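You operate a simulated robot arm through the tools that you are given. There is no shell and no other tool.

The job below is to be done with a simulated robot arm. You get a single attempt, and the scene is never put back.

JOB
Latch the press, set the slider to 40, pump till the needle shows about 40, and stop the pump.

The check looks at the end state, three seconds after you hand in, the way a careful person would. Anything else that was tipped, shoved, dropped, spilled or broken makes it a failure.

ROBOT AND FRAMES
A 7-joint arm with a two-finger parallel gripper, fixed in place. Base frame: the origin is at the foot of the arm, x ahead of it, y to its left, z up. Readings come in m, degrees, newtons and seconds.
Its first joint turns from -132.0 to 132.0 degrees. Payload 3.91 kg.
Tool frame: the origin (TCP) lies between the finger pads and is the grasp point; the fingertips stand 0.03 m ahead of it; z points along the fingers, y is the line along which they close. The gripper opens to 0.11 m. The fingers are 0.02 m wide and 0.01 m thick; the gripper's body (0.048 by 0.112 m) begins 0.055 m behind the TCP.
Orientation is told as [roll, pitch, yaw] about the base's x, y, z axes, in that order, counted from this pose: with the fingers straight down and closing along the base's y, the tool's x points along the base's -x, its y along +y and its z along -z.

CONTROLS
- The arm moves only by the tool nudge_tool. Its argument "targets" is a list of rows, each a list of 7 numbers: the shift along the tool's x, y, z in m, then the turn, a rotation vector about the tool's x, y, z in degrees, then the finger opening in m, from 0 to 0.11. In form: [[x, y, z, ax, ay, az, gripper], ...]. A call has 1 to 20 rows; each row shifts and turns the commanded pose from where the row before left it, along the tool's axes as they then stand. A row lasts 0.2 s, in which the tool goes at most 0.05 m and 8.6 degrees; a call with a longer step from one row to the next is refused whole, and so is a gripper value outside its range. Where a pose cannot be reached the arm comes as near as it can. A force on the tool above 60 N (or 10 N above the force at the start of the call, whichever is more), or a blocked arm, ends the call early, and 0.2 s more pass. Each finger travels about 0.108 m/s and halts on what it meets, pressing with about 28 N; the grip force reading is that of the motor and also rises with nothing between the fingers. The clock runs only during rows and for 0.2 s after the last one: add rows that do not move to give the fingers time. It gives the time, the measured TCP pose, the force on the tool (base axes), the opening and the grip force at its end, in the units of the frame above (readings bear some noise), with the torque about the TCP (base axes, N m) and any sound that the robot's microphone picked up.
- Cameras (640 x 400 px; columns grow to the right, rows downward): "scene" is fixed at [0.4157, -0.5051, 1.6161]; the picture's right is [0.97, -0.25, 0.00], its down [-0.15, -0.57, -0.81] and it looks along [0.20, 0.79, -0.58] (base axes); focal length 364 px, centre (320, 200). "wrist" rides on the gripper at [0.072, 0.017, -0.103] in the tool frame; the picture's right is [-0.23, 0.97, 0.00], its down [-0.76, -0.18, -0.62] and it looks along [-0.61, -0.14, 0.78] (tool axes); focal length 222 px, centre (320, 200). There is no depth. A picture from a camera that has moved, and an enlarged one, comes with that camera's place and axes in the base frame and with its lens. The place of the scene camera against the robot may be out by one fixed shift of up to 0.025 m in any direction.
- get_image(camera): a new picture of that camera. The clock stands still meanwhile.
- zoom(camera, box): a new picture of the part [left, top, right, bottom] of that camera's present view, enlarged. The clock stands still meanwhile.
- finish_job(): hands the job in; it is judged then, once.

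Places have to be worked out from the pictures, the camera data and where the tool is seen. Open the gripper and draw the arm clear of the work before you hand the job in, unless the task says otherwise.

The tools are called after "Emit:" as name(argument=value, ...) on one line, values as JSON. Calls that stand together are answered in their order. nudge_tool: Moves the arm, as the interface text tells. Its arguments: {"type":"object","properties":{"targets":{"type":"array"}},"required":["targets"]} The other tools are called the same way: get_image (camera) takes a picture; zoom (camera, box) takes an enlarged picture of a part of a camera's view; finish_job () hands the job in.

At the start:

```text
time: 0.0
ee_pos: [0.5956, 0.3076, 1.1655]
ee_rot: [0.0, 0.1, 0.0]
wrist_force: [0.1, 0.8, 0.0]
torque: [0.03, -0.02, 0.01]
opening: 0.1099
grip_force: 0.0
```

scene: 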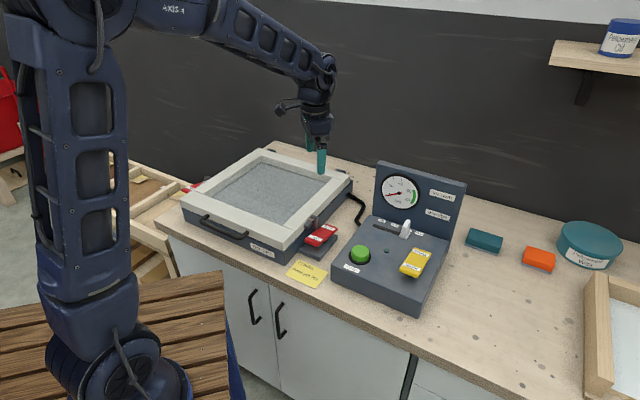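
wrist: 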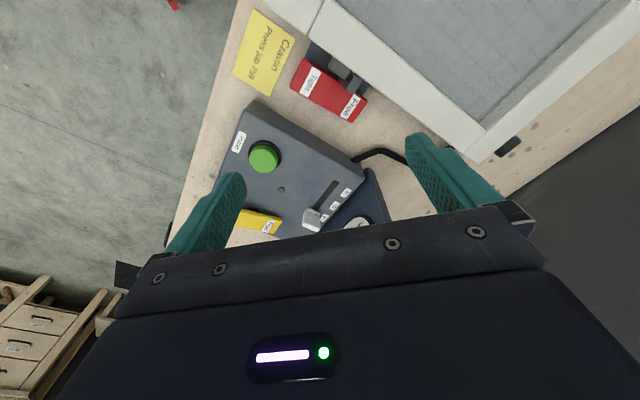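

I'll take a close look at the press and the control panel before I move anything.

Emit:
zoom(camera="scene", box=[330, 150, 480, 320])

Emit:
zoom(camera="scene", box=[240, 190, 380, 290])

Emit:
zoom(camera="wrist", box=[220, 0, 400, 240])

Emit:
zoom(camera="scene", box=[370, 165, 470, 245])

```text
2.35 times, centred on (405, 235) of scene
camera zoom: at [0.4157, -0.5051, 1.6161], right [0.97, -0.25, 0.0], down [-0.15, -0.57, -0.81], along [0.2, 0.79, -0.58], focal length 858 px, centre (120, 118)
```

zoom: 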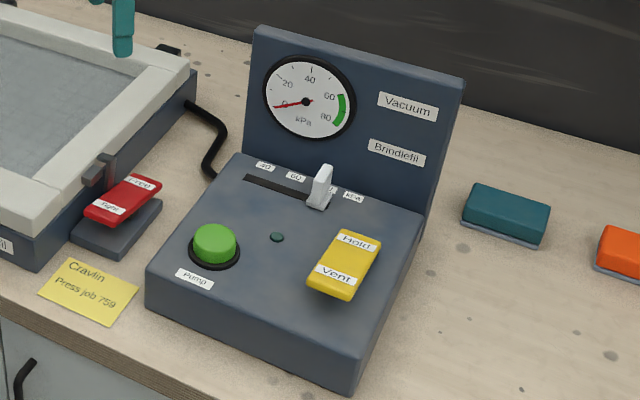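

```text
4.00 times, centred on (310, 240) of scene
camera zoom: at [0.4157, -0.5051, 1.6161], right [0.97, -0.25, 0.0], down [-0.15, -0.57, -0.81], along [0.2, 0.79, -0.58], focal length 1458 px, centre (360, 40)
```

zoom: 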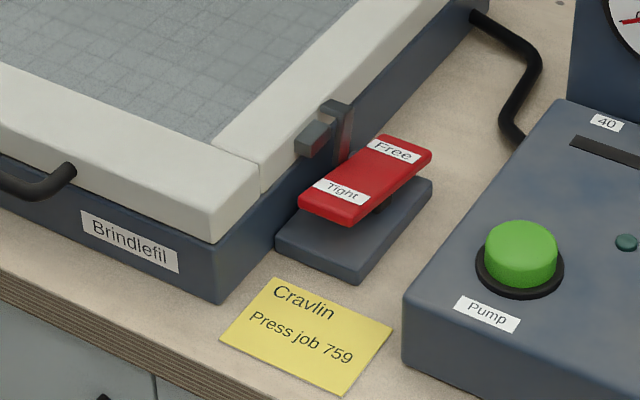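

```text
1.67 times, centred on (310, 120) of wrist
camera zoom: at [0.523, 0.3254, 1.2694], right [0.23, 0.97, 0.0], down [0.76, -0.18, 0.62], along [0.61, -0.14, -0.78], focal length 370 px, centre (337, 333)
```

zoom: 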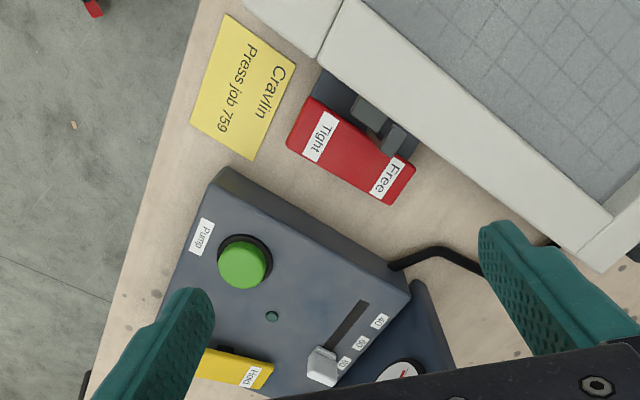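

```text
5.00 times, centred on (420, 205) of scene
camera zoom: at [0.4157, -0.5051, 1.6161], right [0.97, -0.25, 0.0], down [-0.15, -0.57, -0.81], along [0.2, 0.79, -0.58], focal length 1822 px, centre (-180, 175)
```

zoom: 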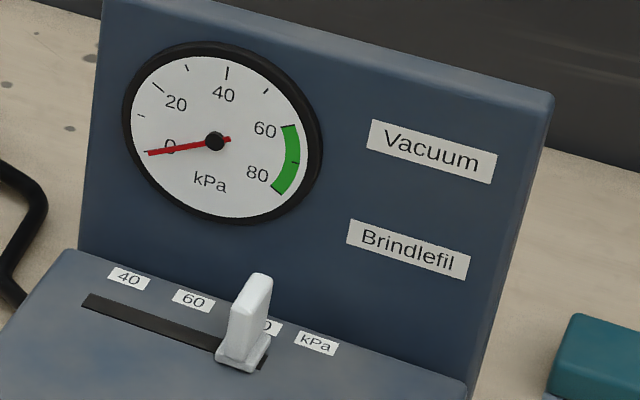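

The red rocker sits beside the press with Tight at its near end and Free at its far end. The panel has the green Pump button, a yellow Hold/Vent rocker and a slider that is near 80. I'll shift a little toward the panel, staying high, and close the fingers to get a second viewpoint for triangulating.

Emit:
nudge_tool(targets=[[-0.03, -0.03, 0, 0, 0, 0, 0.05], [-0.03, -0.03, 0, 0, 0, 0, 0.0], [0, 0, 0, 0, 0, 0, 0.0], [0, 0, 0, 0, 0, 0, 0.0], [0, 0, 0, 0, 0, 0, 0.0]])

Emit:
get_image(camera="wrist")

Emit:
get_image(camera="scene")

```text
time: 1.2
ee_pos: [0.6549, 0.2487, 1.1659]
ee_rot: [0.0, 0.1, 0.0]
wrist_force: [-0.4, 0.0, -0.5]
torque: [0.03, 0.0, 0.02]
opening: 0.0
grip_force: 28.1
```

```text
taken
camera wrist: at [0.5835, 0.2659, 1.2701], right [0.23, 0.97, 0.0], down [0.76, -0.18, 0.62], along [0.61, -0.14, -0.78], focal length 222 px, centre (320, 200)
```

wrist: 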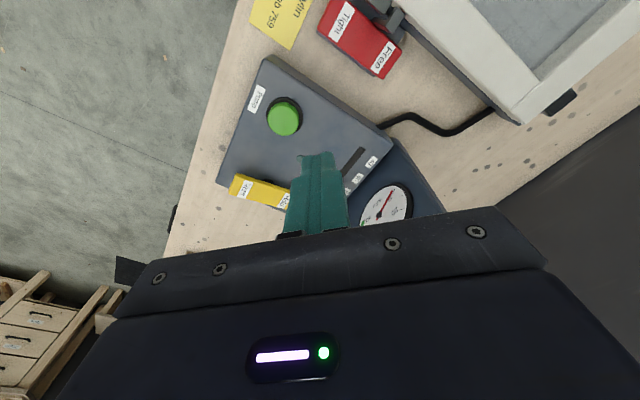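

```text
taken
```

scene: 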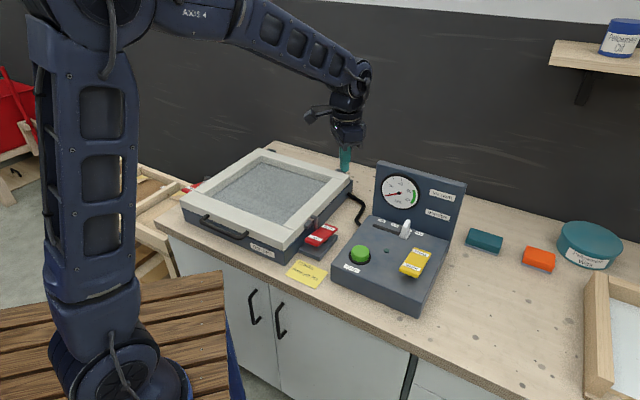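

The closed fingers hide the slider in this view. I'll move to the other side of the panel, toward -y and slightly lower, for a clear view with a longer baseline.

Emit:
nudge_tool(targets=[[0.014, -0.037, 0.0115, 0, 0, 0, 0.0], [0.014, -0.037, 0.0115, 0, 0, 0, 0.0], [0.014, -0.037, 0.0115, 0, 0, 0, 0.0], [0.014, -0.037, 0.0115, 0, 0, 0, 0.0], [0, 0, 0, 0, 0, 0, 0.0]])

Emit:
get_image(camera="wrist")

Emit:
zoom(camera="wrist", box=[320, 40, 560, 220])

```text
time: 2.4
ee_pos: [0.5995, 0.1012, 1.1194]
ee_rot: [0.0, 0.0, 0.1]
wrist_force: [0.4, 0.1, -0.4]
torque: [-0.03, 0.03, 0.03]
opening: 0.0
grip_force: 28.0
```

```text
taken
camera wrist: at [0.5277, 0.118, 1.2235], right [0.23, 0.97, 0.0], down [0.76, -0.18, 0.62], along [0.61, -0.14, -0.78], focal length 222 px, centre (320, 200)
```

wrist: 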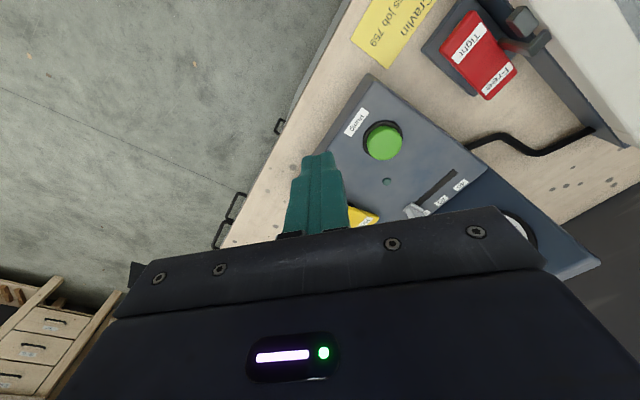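

```text
2.22 times, centred on (440, 130) of wrist
camera zoom: at [0.5277, 0.118, 1.2235], right [0.23, 0.97, 0.0], down [0.76, -0.18, 0.62], along [0.61, -0.14, -0.78], focal length 494 px, centre (53, 356)
```

zoom: 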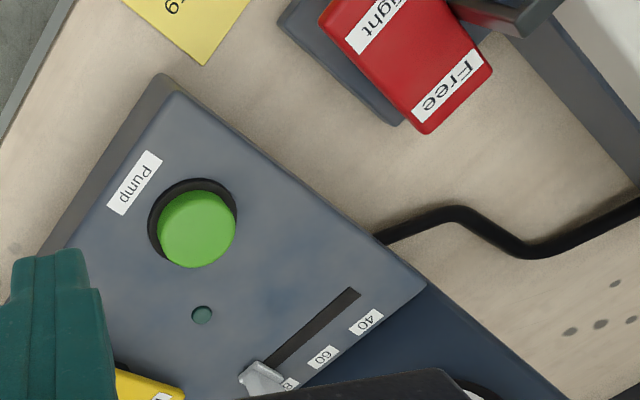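

From the stereo views, the pump button's top is at about (0.690, 0.182, 0.906) and the panel top is at z≈0.891. The slot runs along (0.707, -0.707), with its "40" end near (0.780, 0.302). The rocker's Tight end is at about (0.589, 0.295, 0.883) and sits higher than the Free end, so the latch is free now. I'll turn the tool 45° to line up with the fixtures and take another look.

Emit:
nudge_tool(targets=[[0, 0, 0, 0, 0, -7.5, 0.0], [0, 0, 0, 0, 0, -7.5, 0.0], [0, 0, 0, 0, 0, -7.5, 0.0], [0, 0, 0, 0, 0, -7.5, 0.0], [0, 0, 0, 0, 0, -7.5, 0.0], [0, 0, 0, 0, 0, -7.5, 0.0], [0, 0, 0, 0, 0, 0, 0.0]])

Emit:
get_image(camera="wrist")

```text
time: 4.0
ee_pos: [0.5982, 0.102, 1.1194]
ee_rot: [0.0, 0.0, 45.2]
wrist_force: [0.4, 0.2, 0.9]
torque: [-0.02, 0.03, 0.0]
opening: 0.0001
grip_force: 28.7
```

```text
taken
camera wrist: at [0.5366, 0.0618, 1.2237], right [-0.53, 0.85, 0.0], down [0.66, 0.41, 0.62], along [0.53, 0.33, -0.78], focal length 222 px, centre (320, 200)
```

wrist: 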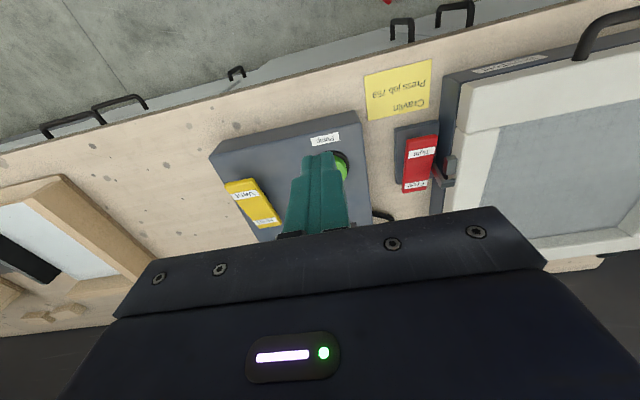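

Emit:
zoom(camera="wrist", box=[200, 100, 360, 240])

Emit:
zoom(camera="wrist", box=[360, 50, 520, 220])

```text
2.86 times, centred on (280, 170) of wrist
camera zoom: at [0.5366, 0.0618, 1.2237], right [-0.53, 0.85, 0.0], down [0.66, 0.41, 0.62], along [0.53, 0.33, -0.78], focal length 635 px, centre (434, 286)
```

zoom: 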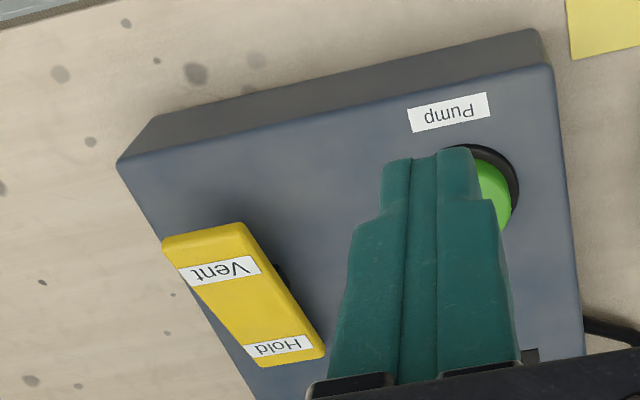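

```text
2.35 times, centred on (440, 135) of wrist
camera zoom: at [0.5366, 0.0618, 1.2237], right [-0.53, 0.85, 0.0], down [0.66, 0.41, 0.62], along [0.53, 0.33, -0.78], focal length 523 px, centre (38, 353)
```

zoom: 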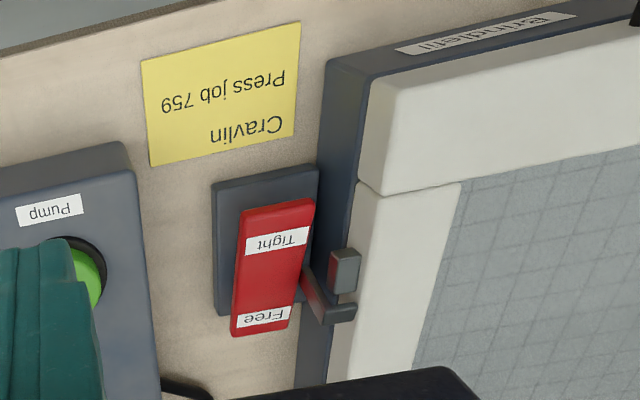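

The yellow rocker's Vent end (z≈0.933) is higher than its Hold end (z≈0.916), so it is already on Hold and I'll leave it. Next I move above the raised Tight end of the red rocker, staying high at first.

Emit:
nudge_tool(targets=[[-0.0259, 0.0276, 0, 0, 0, 0, 0.0], [-0.0259, 0.0276, 0, 0, 0, 0, 0.0], [-0.0259, 0.0276, 0, 0, 0, 0, 0.0], [-0.0259, 0.0276, 0, 0, 0, 0, 0.0], [-0.0259, 0.0276, 0, 0, 0, 0, 0.0], [0, 0, 0.035, 0, 0, 0, 0.0], [0, 0, 0.035, 0, 0, 0, 0.0], [0, 0, 0.035, 0, 0, 0, 0.0], [0, 0, 0.034, 0, 0, 0, 0.0], [0, 0, 0, 0, 0, 0, 0.0]])

Emit:
get_image(camera="wrist")

Emit:
zoom(camera="scene", box=[220, 150, 400, 290])

```text
time: 6.2
ee_pos: [0.5915, 0.29, 0.9795]
ee_rot: [0.0, 0.1, 44.9]
wrist_force: [0.3, 0.5, 0.4]
torque: [-0.01, 0.03, -0.03]
opening: 0.0001
grip_force: 27.9
```

```text
taken
camera wrist: at [0.5294, 0.2514, 1.084], right [-0.53, 0.85, 0.0], down [0.66, 0.41, 0.62], along [0.53, 0.33, -0.78], focal length 222 px, centre (320, 200)
```

wrist: 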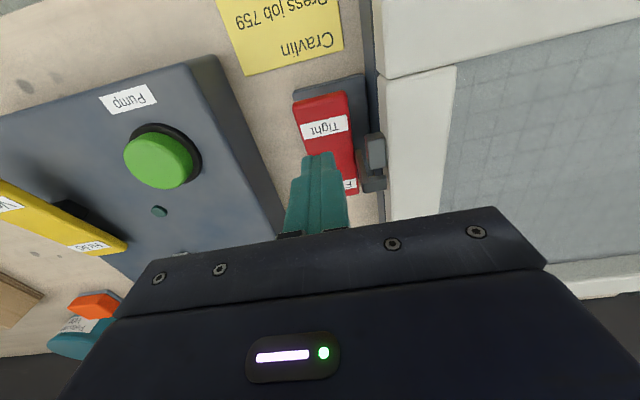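

```text
2.86 times, centred on (310, 220) of scene
camera zoom: at [0.4157, -0.5051, 1.6161], right [0.97, -0.25, 0.0], down [-0.15, -0.57, -0.81], along [0.2, 0.79, -0.58], focal length 1041 px, centre (349, 143)
```

zoom: 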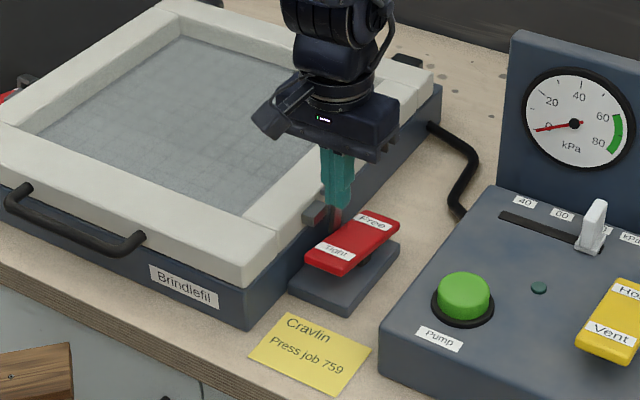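

The wrist view puts the Tight label straight below the fingertips, with about 6.5 cm to go. I'll come down most of the way and then press in small steps.

Emit:
nudge_tool(targets=[[0, 0, 0.02, 0, 0, 0, 0.0], [0, 0, 0.02, 0, 0, 0, 0.0], [0, 0, 0.015, 0, 0, 0, 0.0], [0, 0, 0.005, 0, 0, 0, 0.0], [0, 0, 0.003, 0, 0, 0, 0.0], [0, 0, 0, 0, 0, 0, 0.0]])

Emit:
zoom(camera="wrist", box=[220, 20, 460, 220])

```text
time: 7.6
ee_pos: [0.5916, 0.289, 0.916]
ee_rot: [0.0, -0.1, 45.0]
wrist_force: [0.6, 0.3, 0.1]
torque: [-0.02, 0.0, -0.01]
opening: 0.0
grip_force: 28.2
```

```text
2.00 times, centred on (340, 120) of wrist
camera zoom: at [0.5292, 0.2504, 1.0202], right [-0.53, 0.85, 0.0], down [0.66, 0.41, 0.62], along [0.53, 0.33, -0.78], focal length 444 px, centre (280, 360)
```

zoom: 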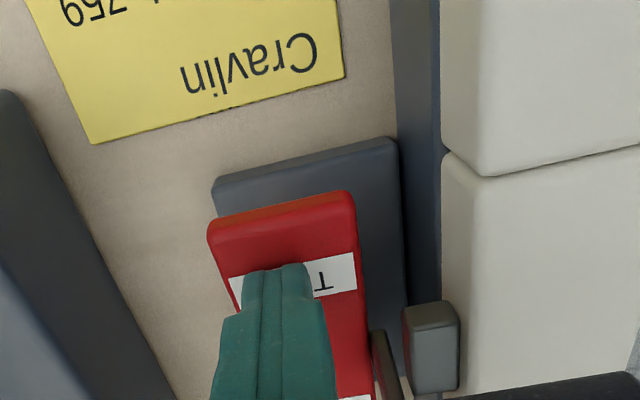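

The fingertips are now just over the Tight label and not touching yet. I'll press down in small increments.

Emit:
nudge_tool(targets=[[0, 0, 0.004, 0, 0, 0, 0.0], [0, 0, 0.004, 0, 0, 0, 0.0], [0, 0, 0.004, 0, 0, 0, 0.0], [0, 0, 0.004, 0, 0, 0, 0.0], [0, 0, 0, 0, 0, 0, 0.0]])

Emit:
zoom(camera="scene", box=[240, 190, 380, 290])

Emit:
zoom(camera="wrist", box=[220, 20, 460, 220])

```text
time: 8.8
ee_pos: [0.5931, 0.2899, 0.9005]
ee_rot: [0.0, -0.1, 45.0]
wrist_force: [-0.1, -0.5, 0.5]
torque: [-0.01, 0.01, 0.03]
opening: 0.0
grip_force: 28.1
```

```text
4.00 times, centred on (310, 240) of scene
camera zoom: at [0.4157, -0.5051, 1.6161], right [0.97, -0.25, 0.0], down [-0.15, -0.57, -0.81], along [0.2, 0.79, -0.58], focal length 1458 px, centre (360, 40)
```

zoom: 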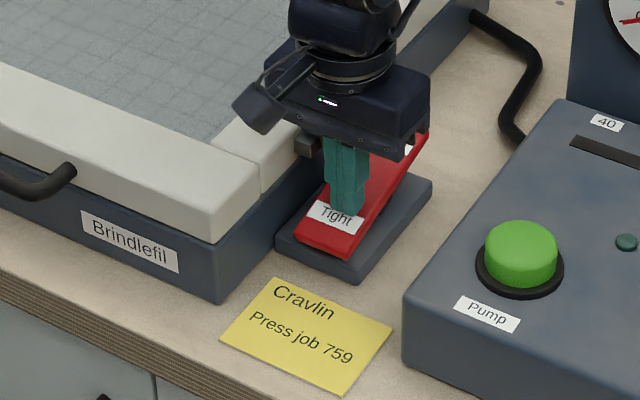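

```text
2.00 times, centred on (340, 120) of wrist
camera zoom: at [0.5304, 0.2503, 1.0046], right [-0.53, 0.85, 0.0], down [0.66, 0.41, 0.62], along [0.53, 0.33, -0.78], focal length 444 px, centre (280, 360)
```

zoom: 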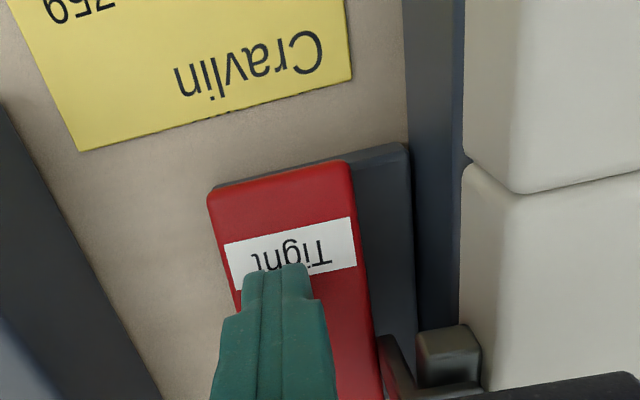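

The rocker has snapped over: Tight is down, and the force has fallen to about zero. I'll lift away and check the latch hook.

Emit:
nudge_tool(targets=[[0, 0, -0.03, 0, 0, 0, 0.0], [0, 0, -0.04, 0, 0, 0, 0.0], [0.02, 0, -0.04, 0, 0, 0, 0.0], [0.03, -0.03, -0.03, 0, 0, 0, 0.0], [0.03, -0.03, 0, 0, 0, 0, 0.0], [0, 0, 0, 0, 0, 0, 0.0]])

Emit:
zoom(camera="wrist", box=[220, 20, 560, 240])

Emit:
zoom(camera="scene", box=[240, 190, 380, 290])

```text
refused: row 4 steps farther than a row can; nothing moved
```

```text
1.82 times, centred on (390, 130) of wrist
camera zoom: at [0.5304, 0.2503, 1.0046], right [-0.53, 0.85, 0.0], down [0.66, 0.41, 0.62], along [0.53, 0.33, -0.78], focal length 404 px, centre (193, 327)
```

zoom: 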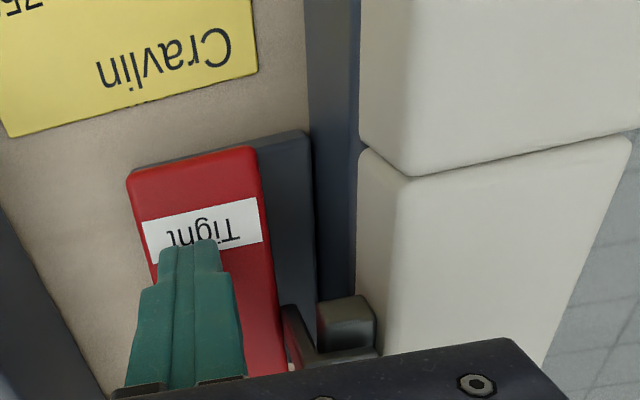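

```text
4.00 times, centred on (310, 240) of scene
camera zoom: at [0.4157, -0.5051, 1.6161], right [0.97, -0.25, 0.0], down [-0.15, -0.57, -0.81], along [0.2, 0.79, -0.58], focal length 1458 px, centre (360, 40)
```

zoom: 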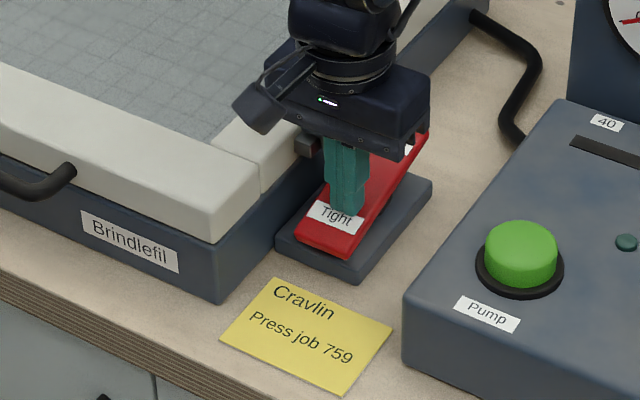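

That call was refused because one row stepped too far, so I'll redo the retreat with shorter rows.

Emit:
nudge_tool(targets=[[0, 0, -0.03, 0, 0, 0, 0.0], [0, 0, -0.04, 0, 0, 0, 0.0], [0.02, 0, -0.04, 0, 0, 0, 0.0], [0.025, -0.025, -0.02, 0, 0, 0, 0.0], [0.03, -0.03, 0, 0, 0, 0, 0.0], [0, 0, 0, 0, 0, 0, 0.0]])

Emit:
zoom(camera="wrist", box=[220, 20, 560, 240])

Emit:
zoom(camera="scene", box=[240, 190, 380, 290])

```text
time: 10.2
ee_pos: [0.5774, 0.1941, 1.0314]
ee_rot: [0.0, -0.2, 45.1]
wrist_force: [0.6, 0.4, 0.2]
torque: [-0.01, -0.01, 0.0]
opening: 0.0
grip_force: 27.8
```

```text
1.82 times, centred on (390, 130) of wrist
camera zoom: at [0.5153, 0.1543, 1.1349], right [-0.53, 0.85, 0.0], down [0.66, 0.41, 0.62], along [0.53, 0.33, -0.78], focal length 404 px, centre (193, 327)
```

zoom: 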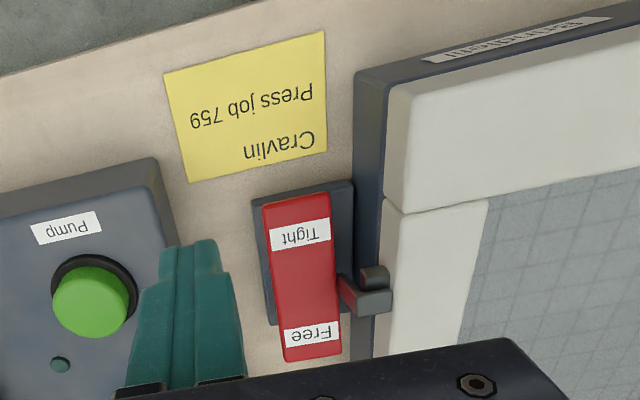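

```text
4.00 times, centred on (310, 240) of scene
camera zoom: at [0.4157, -0.5051, 1.6161], right [0.97, -0.25, 0.0], down [-0.15, -0.57, -0.81], along [0.2, 0.79, -0.58], focal length 1458 px, centre (360, 40)
```

zoom: 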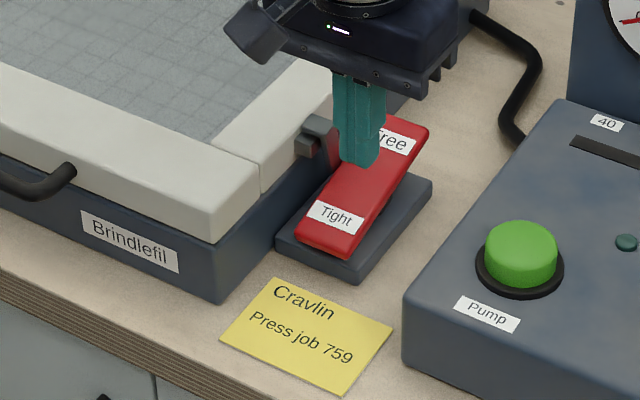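

The latch is Tight and its hook has moved against the frame catch. Next is the slider: I'll open the fingers slightly and move high over the front of the panel to see the knob between them.

Emit:
nudge_tool(targets=[[-0.0309, -0.032, -0.0078, 0, 0, 0, 0.02], [-0.0309, -0.032, -0.0078, 0, 0, 0, 0.05], [-0.0309, -0.032, -0.0078, 0, 0, 0, 0.07], [-0.0309, -0.032, -0.0078, 0, 0, 0, 0.07], [-0.0309, -0.032, -0.0078, 0, 0, 0, 0.07], [0, 0, 0, 0, 0, 0, 0.07]])

Emit:
get_image(camera="wrist")

Emit:
zoom(camera="wrist", box=[240, 100, 440, 225])

Emit:
get_image(camera="scene")

```text
time: 11.6
ee_pos: [0.8018, 0.194, 1.0735]
ee_rot: [0.1, 0.0, 45.0]
wrist_force: [0.4, -0.2, -0.8]
torque: [-0.01, 0.03, -0.02]
opening: 0.0698
grip_force: 0.1
```

```text
taken
camera wrist: at [0.7389, 0.1545, 1.177], right [-0.53, 0.85, 0.0], down [0.66, 0.41, 0.62], along [0.53, 0.33, -0.78], focal length 222 px, centre (320, 200)
```

wrist: 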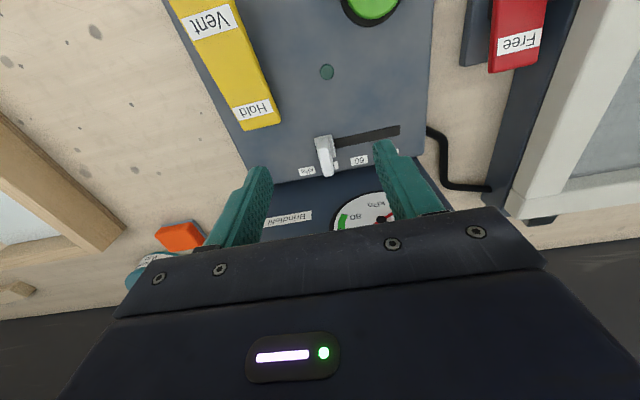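

```text
3.20 times, centred on (340, 162) of wrist
camera zoom: at [0.7389, 0.1545, 1.177], right [-0.53, 0.85, 0.0], down [0.66, 0.41, 0.62], along [0.53, 0.33, -0.78], focal length 711 px, centre (256, 320)
```

zoom: 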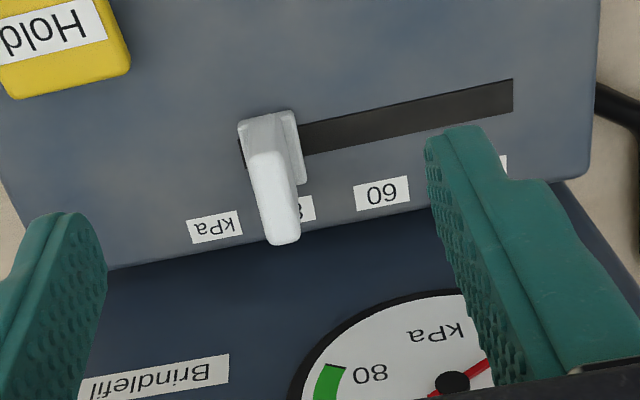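

```text
taken
```

scene: 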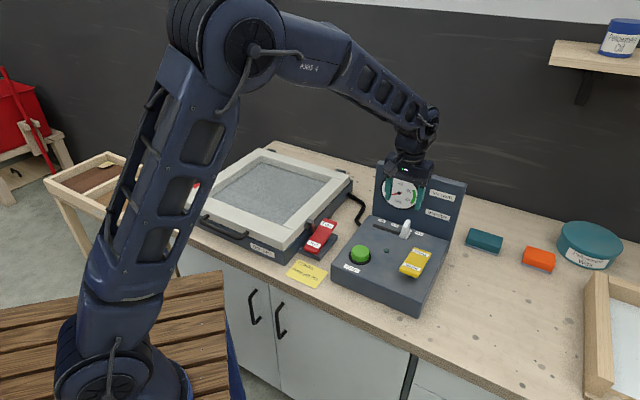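

The knob base is at about (0.850, 0.231) and reads roughly 80. The fin top is at z≈0.955, and the backboard stands only ~4 cm behind the slot and is tall. I'll tilt the tool about 24° so the wrist leans away from the backboard before going in.

Emit:
nudge_tool(targets=[[0, 0, 0, 0, -8, 0, 0.06], [0, 0, 0, 0, -8, 0, 0.06], [0, 0, 0, 0, -8, 0, 0.06], [0, 0, 0, 0, 0, 0, 0.06]])

Emit:
get_image(camera="wrist")

Emit:
get_image(camera="scene")

```text
time: 12.6
ee_pos: [0.8002, 0.1944, 1.0716]
ee_rot: [-0.1, -24.1, 45.0]
wrist_force: [0.6, -0.5, -0.2]
torque: [0.02, -0.03, 0.0]
opening: 0.0602
grip_force: 0.1
```

```text
taken
camera wrist: at [0.7132, 0.1293, 1.1364], right [-0.54, 0.84, 0.09], down [0.44, 0.19, 0.88], along [0.72, 0.52, -0.47], focal length 222 px, centre (320, 200)
```

wrist: 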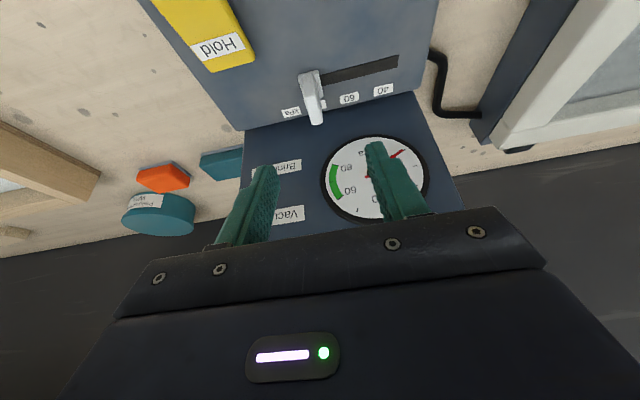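

```text
taken
```

scene: 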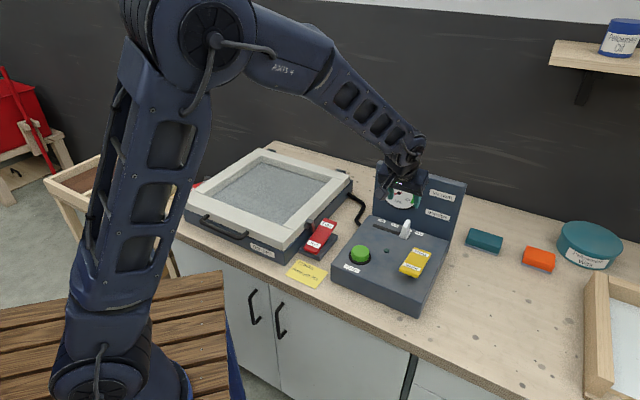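

The tilt went the right way. I'll zoom in here to refine the positions of the knob and labels.

Emit:
zoom(camera="wrist", box=[250, 30, 450, 155])

```text
3.20 times, centred on (350, 92) of wrist
camera zoom: at [0.7132, 0.1293, 1.1364], right [-0.54, 0.84, 0.09], down [0.44, 0.19, 0.88], along [0.72, 0.52, -0.47], focal length 711 px, centre (224, 544)
```

zoom: 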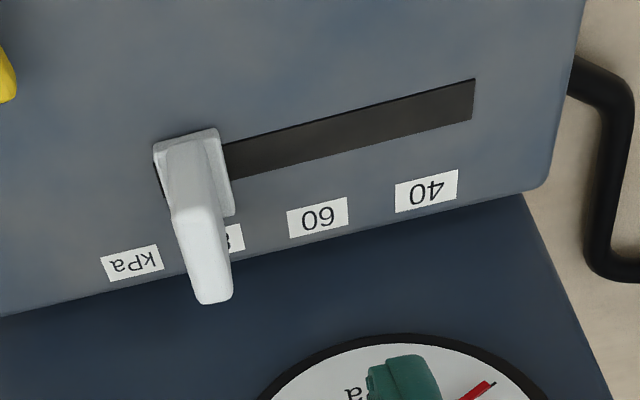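

This view puts label 40 at u≈0.350, 60 at 0.393 and 80 at 0.437 along the slot, with u=(x-y)/√2, and the knob at u≈0.437. I need to shift it 0.087 m toward -u. First I'll move to just above the knob with the fingers open.

Emit:
nudge_tool(targets=[[-0.0094, -0.003, 0.0285, 0, 0, 0, 0.06], [-0.0094, -0.003, 0.0285, 0, 0, 0, 0.06], [-0.0094, -0.003, 0.0285, 0, 0, 0, 0.06], [0, 0, 0, 0, 0, 0, 0.06]])

Emit:
get_image(camera="wrist")

Emit:
zoom(camera="scene", box=[340, 120, 500, 280])

```text
time: 13.6
ee_pos: [0.8518, 0.2295, 1.0044]
ee_rot: [0.0, -24.1, 45.0]
wrist_force: [0.1, 0.5, -0.2]
torque: [-0.01, -0.01, 0.0]
opening: 0.0601
grip_force: 0.1
```

```text
taken
camera wrist: at [0.7645, 0.1658, 1.0692], right [-0.54, 0.84, 0.09], down [0.44, 0.19, 0.88], along [0.72, 0.52, -0.47], focal length 222 px, centre (320, 200)
```

wrist: 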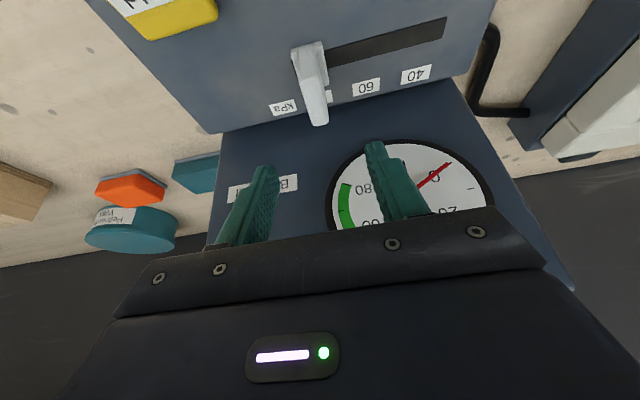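

```text
2.50 times, centred on (420, 200) of scene
camera zoom: at [0.4157, -0.5051, 1.6161], right [0.97, -0.25, 0.0], down [-0.15, -0.57, -0.81], along [0.2, 0.79, -0.58], focal length 911 px, centre (70, 200)
```

zoom: 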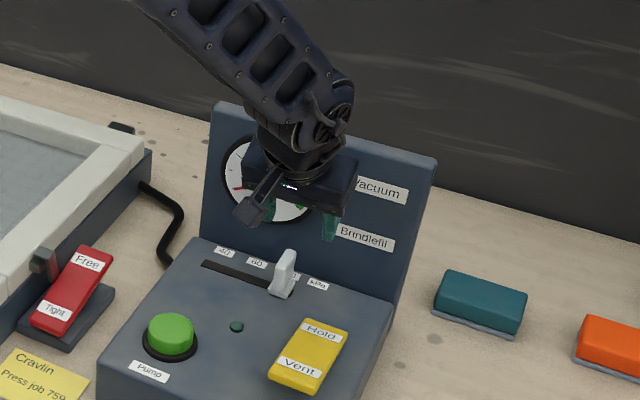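

The fin is centred between the fingers, since its top appears where I predicted. I'll go straight down so the pads straddle it.

Emit:
nudge_tool(targets=[[0.0082, 0, 0.0183, 0, 0, 0, 0.06], [0.0082, 0, 0.0183, 0, 0, 0, 0.06], [0.0082, 0, 0.0183, 0, 0, 0, 0.06], [0, 0, 0, 0, 0, 0, 0.06]])

Emit:
get_image(camera="wrist")

Emit:
zoom(camera="scene", box=[340, 120, 500, 280])

```text
time: 14.6
ee_pos: [0.8487, 0.232, 0.9445]
ee_rot: [0.0, -24.0, 45.0]
wrist_force: [-0.9, -0.8, -0.7]
torque: [0.0, -0.03, 0.02]
opening: 0.0601
grip_force: 0.0
```

```text
taken
camera wrist: at [0.7614, 0.1666, 1.0093], right [-0.54, 0.84, 0.09], down [0.44, 0.19, 0.88], along [0.72, 0.52, -0.47], focal length 222 px, centre (320, 200)
```

wrist: 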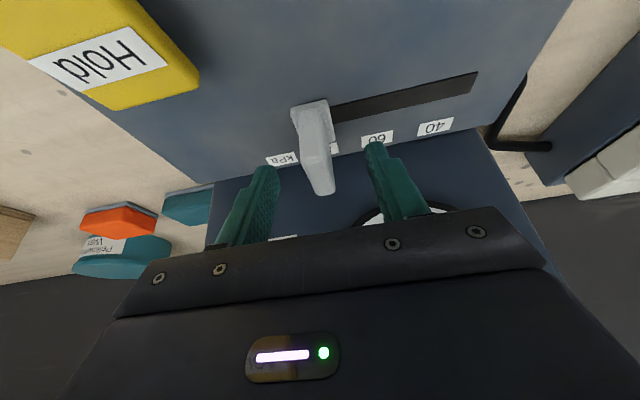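

```text
2.50 times, centred on (420, 200) of scene
camera zoom: at [0.4157, -0.5051, 1.6161], right [0.97, -0.25, 0.0], down [-0.15, -0.57, -0.81], along [0.2, 0.79, -0.58], focal length 911 px, centre (70, 200)
```

zoom: 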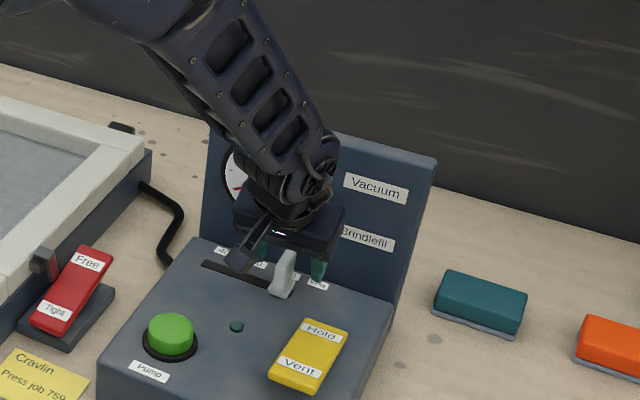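

The fin top is level with the TCP. I'll go down another 1 cm for a better overlap and then close on it.

Emit:
nudge_tool(targets=[[0.0041, 0, 0.0091, 0, 0, 0, 0.06], [0, 0, 0, 0, 0, 0, 0.04], [0, 0, 0, 0, 0, 0, 0.02], [0, 0, 0, 0, 0, 0, 0.005], [0, 0, 0, 0, 0, 0, 0.005], [0, 0, 0, 0, 0, 0, 0.005]])

Emit:
get_image(camera="wrist")

```text
time: 16.0
ee_pos: [0.8506, 0.2326, 0.9336]
ee_rot: [0.2, -23.9, 45.1]
wrist_force: [-18.8, 13.7, -0.8]
torque: [-0.21, 0.46, -0.18]
opening: 0.014
grip_force: 44.9
```

```text
taken
camera wrist: at [0.7614, 0.1674, 0.9994], right [-0.54, 0.83, 0.09], down [0.44, 0.19, 0.88], along [0.72, 0.52, -0.47], focal length 222 px, centre (320, 200)
```

wrist: 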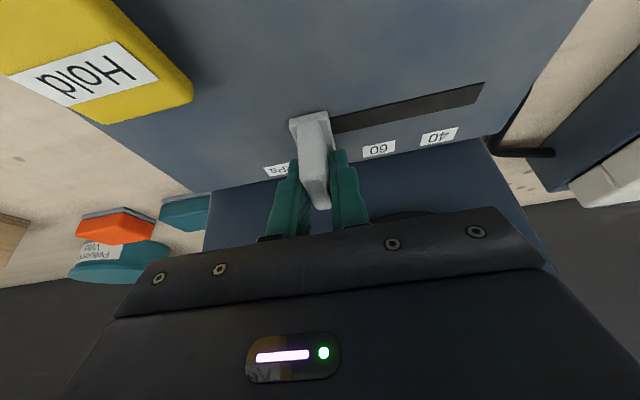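

The fin is gripped with the opening at 14 mm, and there is some side load of about 23 N. I'll slide along the slot toward 40, going a short way first to feel the resistance.

Emit:
nudge_tool(targets=[[0, 0.006, 0, 0, 0, 0, 0.005], [0, 0.007, 0, 0, 0, 0, 0.005], [0, 0.007, 0, 0, 0, 0, 0.005], [0, 0, 0, 0, 0, 0, 0.005]])

Emit:
zoom(camera="wrist", box=[240, 60, 520, 240])

```text
time: 17.0
ee_pos: [0.836, 0.2445, 0.9335]
ee_rot: [-0.1, -24.0, 45.1]
wrist_force: [-0.5, -3.2, -2.7]
torque: [0.9, -0.95, -0.01]
opening: 0.0139
grip_force: 45.2
```

```text
2.22 times, centred on (380, 150) of wrist
camera zoom: at [0.7483, 0.1803, 0.9992], right [-0.54, 0.84, 0.09], down [0.44, 0.19, 0.88], along [0.72, 0.52, -0.47], focal length 494 px, centre (187, 311)
```

zoom: 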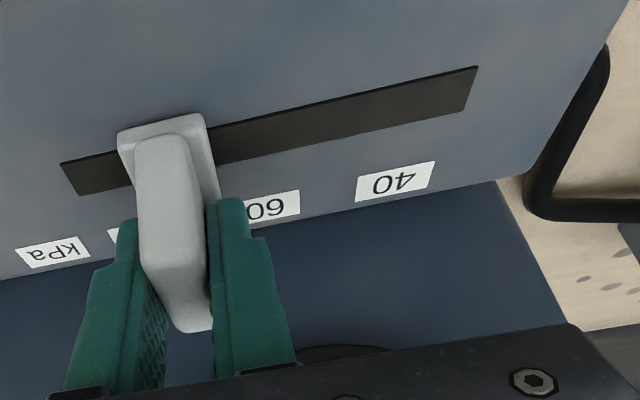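

The knob moves freely with the tool, and TCP u is now 0.418. I'll continue most of the way to 40, at u≈0.350, and then check.

Emit:
nudge_tool(targets=[[0, 0.01, 0, 0, 0, 0, 0.005], [0, 0.01, 0, 0, 0, 0, 0.005], [0, 0.01, 0, 0, 0, 0, 0.005], [0, 0.01, 0, 0, 0, 0, 0.005], [0, 0.01, 0, 0, 0, 0, 0.005], [0, 0.008, 0, 0, 0, 0, 0.005], [0, 0, 0, 0, 0, 0, 0.005]])

Emit:
zoom(camera="wrist", box=[240, 60, 520, 240])

Emit:
zoom(camera="scene", box=[340, 160, 480, 280])

```text
time: 18.6
ee_pos: [0.796, 0.2862, 0.9346]
ee_rot: [0.0, -23.9, 45.0]
wrist_force: [-7.7, -6.3, -6.4]
torque: [0.09, -0.37, -0.05]
opening: 0.0139
grip_force: 44.7
```

```text
2.22 times, centred on (380, 150) of wrist
camera zoom: at [0.7073, 0.2216, 0.9994], right [-0.54, 0.84, 0.09], down [0.44, 0.19, 0.88], along [0.72, 0.52, -0.47], focal length 494 px, centre (187, 311)
```

zoom: 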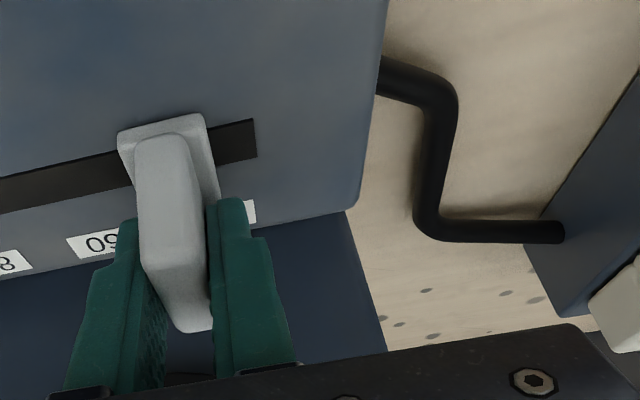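

```text
3.33 times, centred on (410, 220) of scene
camera zoom: at [0.4157, -0.5051, 1.6161], right [0.97, -0.25, 0.0], down [-0.15, -0.57, -0.81], along [0.2, 0.79, -0.58], focal length 1215 px, centre (20, 133)
```

zoom: 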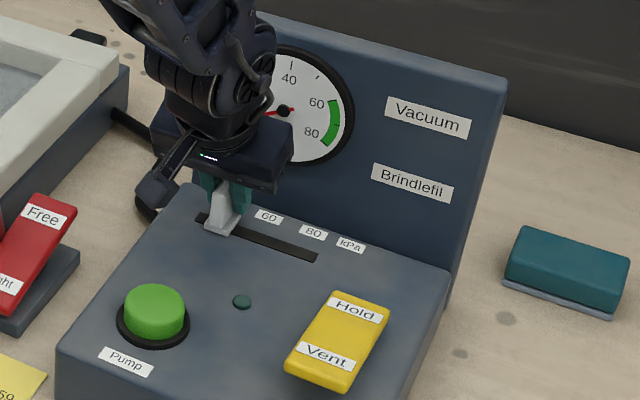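

TCP u is 0.3605 and the knob base measures about 0.361, while label 40 is at u≈0.350. I'll slide 10 mm more.

Emit:
nudge_tool(targets=[[0, 0.005, 0, 0, 0, 0, 0.005], [0, 0.005, 0, 0, 0, 0, 0.005], [0, 0, 0, 0, 0, 0, 0.005]])

Emit:
zoom(camera="wrist", box=[240, 60, 520, 240])

```text
time: 19.4
ee_pos: [0.7886, 0.2924, 0.9337]
ee_rot: [0.0, -24.0, 45.0]
wrist_force: [-3.5, -3.4, -4.2]
torque: [-1.04, 0.99, -0.04]
opening: 0.014
grip_force: 44.9
```

```text
2.22 times, centred on (380, 150) of wrist
camera zoom: at [0.7006, 0.2282, 0.9993], right [-0.54, 0.84, 0.09], down [0.44, 0.19, 0.88], along [0.72, 0.52, -0.47], focal length 494 px, centre (187, 311)
```

zoom: 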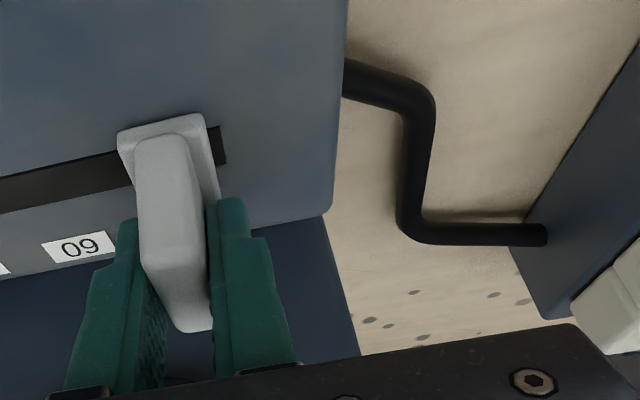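

TCP u is now 0.351, which lines up with label 40. I'll open the fingers, rise straight up and look at the knob against the label.

Emit:
nudge_tool(targets=[[0, 0, 0, 0, 0, 0, 0.03], [0, 0, 0, 0, 0, 0, 0.05], [0, 0, 0, 0, 0, 0, 0.05], [-0.0109, 0, -0.0243, 0, 0, 0, 0.05], [-0.0109, 0, -0.0243, 0, 0, 0, 0.05], [-0.0109, 0, -0.0243, 0, 0, 0, 0.05], [0.04, 0, 0, 0, 0, 0, 0.05], [0, 0, 0, 0, 0, 0, 0.05]])

Emit:
get_image(camera="wrist")

Emit:
zoom(camera="wrist", box=[200, 30, 460, 190])

Emit:
zoom(camera="scene", box=[370, 165, 470, 245])

```text
time: 21.2
ee_pos: [0.7625, 0.2677, 0.9975]
ee_rot: [0.0, -24.0, 45.0]
wrist_force: [-0.5, -0.2, 0.4]
torque: [-0.01, 0.0, 0.01]
opening: 0.0502
grip_force: 0.1
```

```text
taken
camera wrist: at [0.6748, 0.202, 1.0641], right [-0.54, 0.84, 0.09], down [0.44, 0.19, 0.88], along [0.72, 0.52, -0.47], focal length 222 px, centre (320, 200)
```

wrist: 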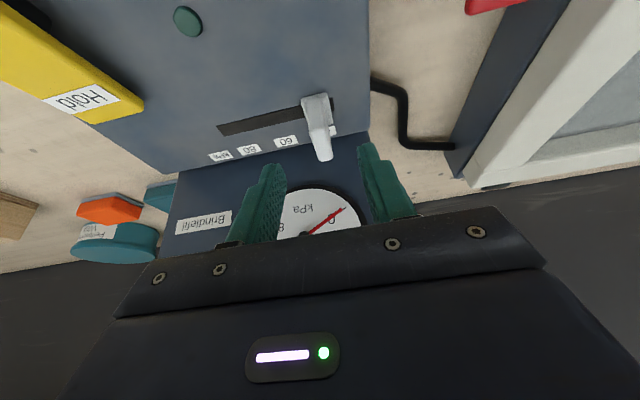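

```text
2.46 times, centred on (330, 110) of wrist
camera zoom: at [0.6748, 0.202, 1.0641], right [-0.54, 0.84, 0.09], down [0.44, 0.19, 0.88], along [0.72, 0.52, -0.47], focal length 547 px, centre (295, 422)
```

zoom: 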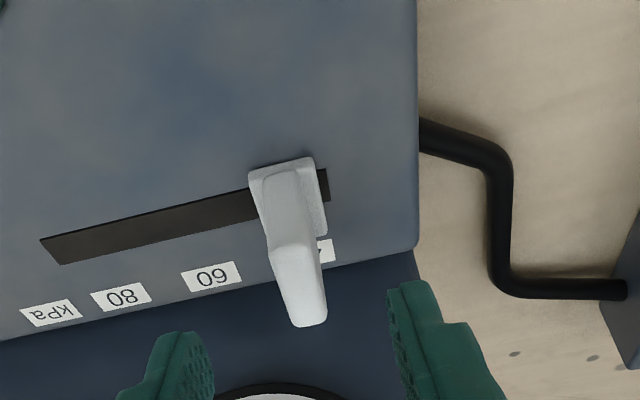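

```text
5.00 times, centred on (420, 205) of scene
camera zoom: at [0.4157, -0.5051, 1.6161], right [0.97, -0.25, 0.0], down [-0.15, -0.57, -0.81], along [0.2, 0.79, -0.58], focal length 1822 px, centre (-180, 175)
```

zoom: 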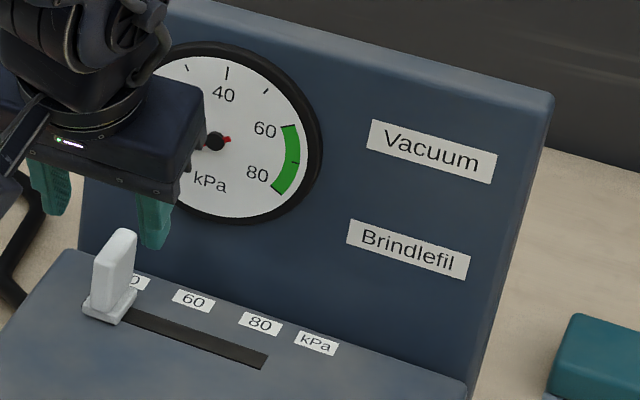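

The knob sits on the 40 mark, measured at u≈0.351 against the label's 0.3505. Next I pull back over the pump button, level the tool and close the fingers.

Emit:
nudge_tool(targets=[[0.0341, -0.0031, -0.0152, 0, 0, 0, 0.05], [0.0341, -0.0031, -0.0152, 0, 0, 0, 0.03], [0.0341, -0.0031, -0.0152, 0, 0, 0, 0.01], [0, 0, 0, 0, 8, 0, 0.0], [0, 0, 0, 0, 8, 0, 0.0], [0, 0, 0, 0, 8, 0, 0.0], [0, 0, 0, 0, 0, 0, 0.0]])

Emit:
get_image(camera="wrist")

Emit:
get_image(camera="scene")

```text
time: 22.8
ee_pos: [0.6889, 0.1812, 0.9965]
ee_rot: [0.0, 0.1, 45.0]
wrist_force: [-0.3, -0.6, 0.0]
torque: [-0.02, 0.02, 0.02]
opening: 0.0001
grip_force: 27.8
```

```text
taken
camera wrist: at [0.6267, 0.1421, 1.1007], right [-0.53, 0.85, 0.0], down [0.66, 0.41, 0.62], along [0.53, 0.33, -0.78], focal length 222 px, centre (320, 200)
```

wrist: 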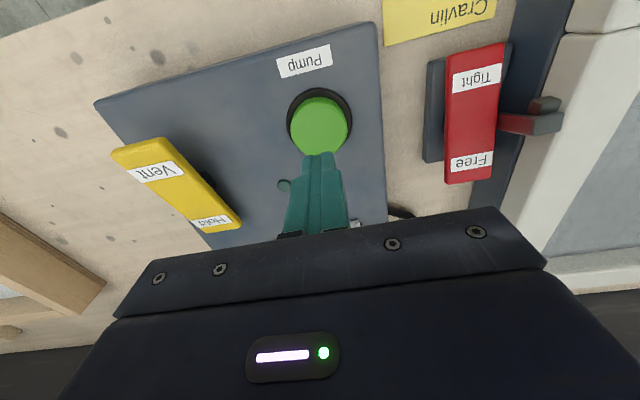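

```text
taken
```

scene: 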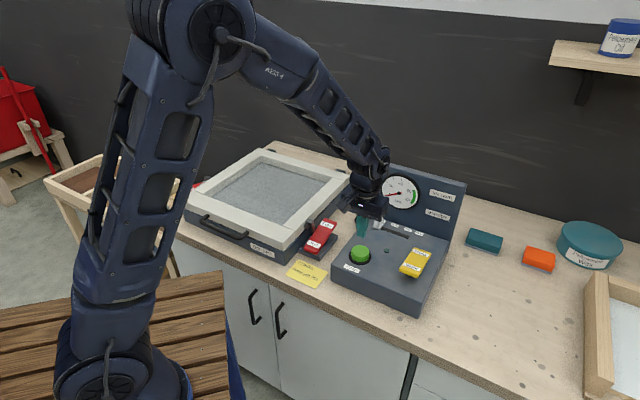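

The fingertips line up with the button, and the gauge can be seen in the scene view. I'll come down to just above the button top at z≈0.906.

Emit:
nudge_tool(targets=[[0, 0, 0.02, 0, 0, 0, 0.0], [0, 0, 0.02, 0, 0, 0, 0.0], [0, 0, 0.012, 0, 0, 0, 0.0], [0, 0, 0, 0, 0, 0, 0.0]])

Emit:
zoom(camera="wrist", box=[200, 60, 440, 220])

Emit:
zoom(camera="scene", box=[330, 160, 470, 290])

```text
time: 23.8
ee_pos: [0.6903, 0.1809, 0.9452]
ee_rot: [0.0, 0.0, 44.9]
wrist_force: [0.2, -0.3, 0.7]
torque: [-0.01, 0.01, -0.01]
opening: 0.0002
grip_force: 27.7
```

```text
2.50 times, centred on (320, 140) of wrist
camera zoom: at [0.6269, 0.1423, 1.0498], right [-0.53, 0.85, 0.0], down [0.66, 0.41, 0.62], along [0.53, 0.33, -0.78], focal length 555 px, centre (320, 350)
```

zoom: 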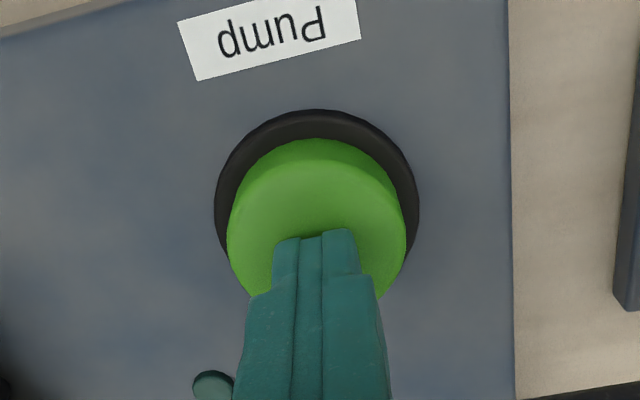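

```text
3.08 times, centred on (400, 225) of scene
camera zoom: at [0.4157, -0.5051, 1.6161], right [0.97, -0.25, 0.0], down [-0.15, -0.57, -0.81], along [0.2, 0.79, -0.58], focal length 1121 px, centre (74, 123)
```

zoom: 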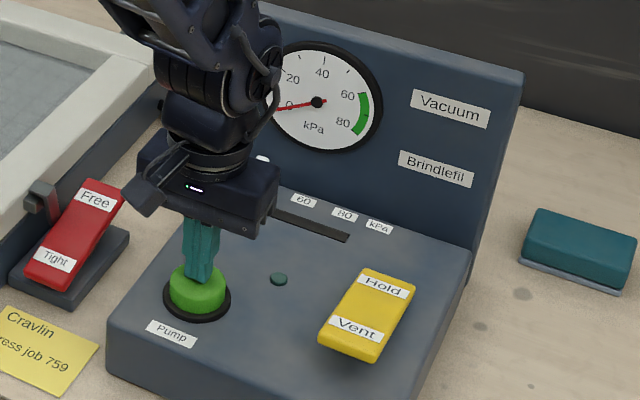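

The gauge, lamp and button are all visible, and the tips are about 9 mm above the button. I'll press down slowly to find the contact and travel.

Emit:
nudge_tool(targets=[[0, 0, 0.005, 0, 0, 0, 0.0], [0, 0, 0.003, 0, 0, 0, 0.0], [0, 0, 0.003, 0, 0, 0, 0.0]])

Emit:
zoom(camera="scene", box=[330, 160, 470, 290])

```text
time: 24.6
ee_pos: [0.69, 0.1804, 0.9339]
ee_rot: [0.0, 0.0, 45.0]
wrist_force: [1.5, -0.2, 3.4]
torque: [-0.01, -0.06, 0.05]
opening: 0.0
grip_force: 28.6
heard: click
```

```text
3.08 times, centred on (400, 225) of scene
camera zoom: at [0.4157, -0.5051, 1.6161], right [0.97, -0.25, 0.0], down [-0.15, -0.57, -0.81], along [0.2, 0.79, -0.58], focal length 1121 px, centre (74, 123)
```

zoom: 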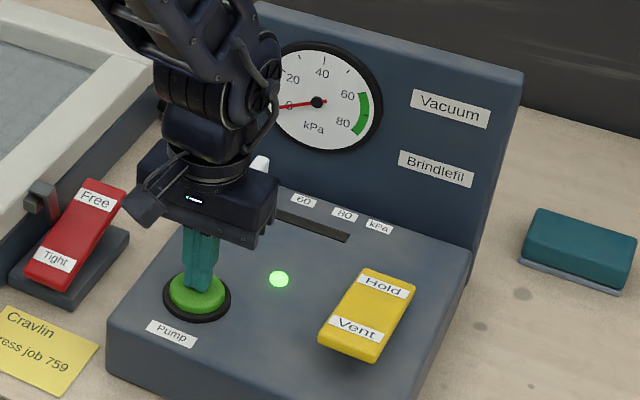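

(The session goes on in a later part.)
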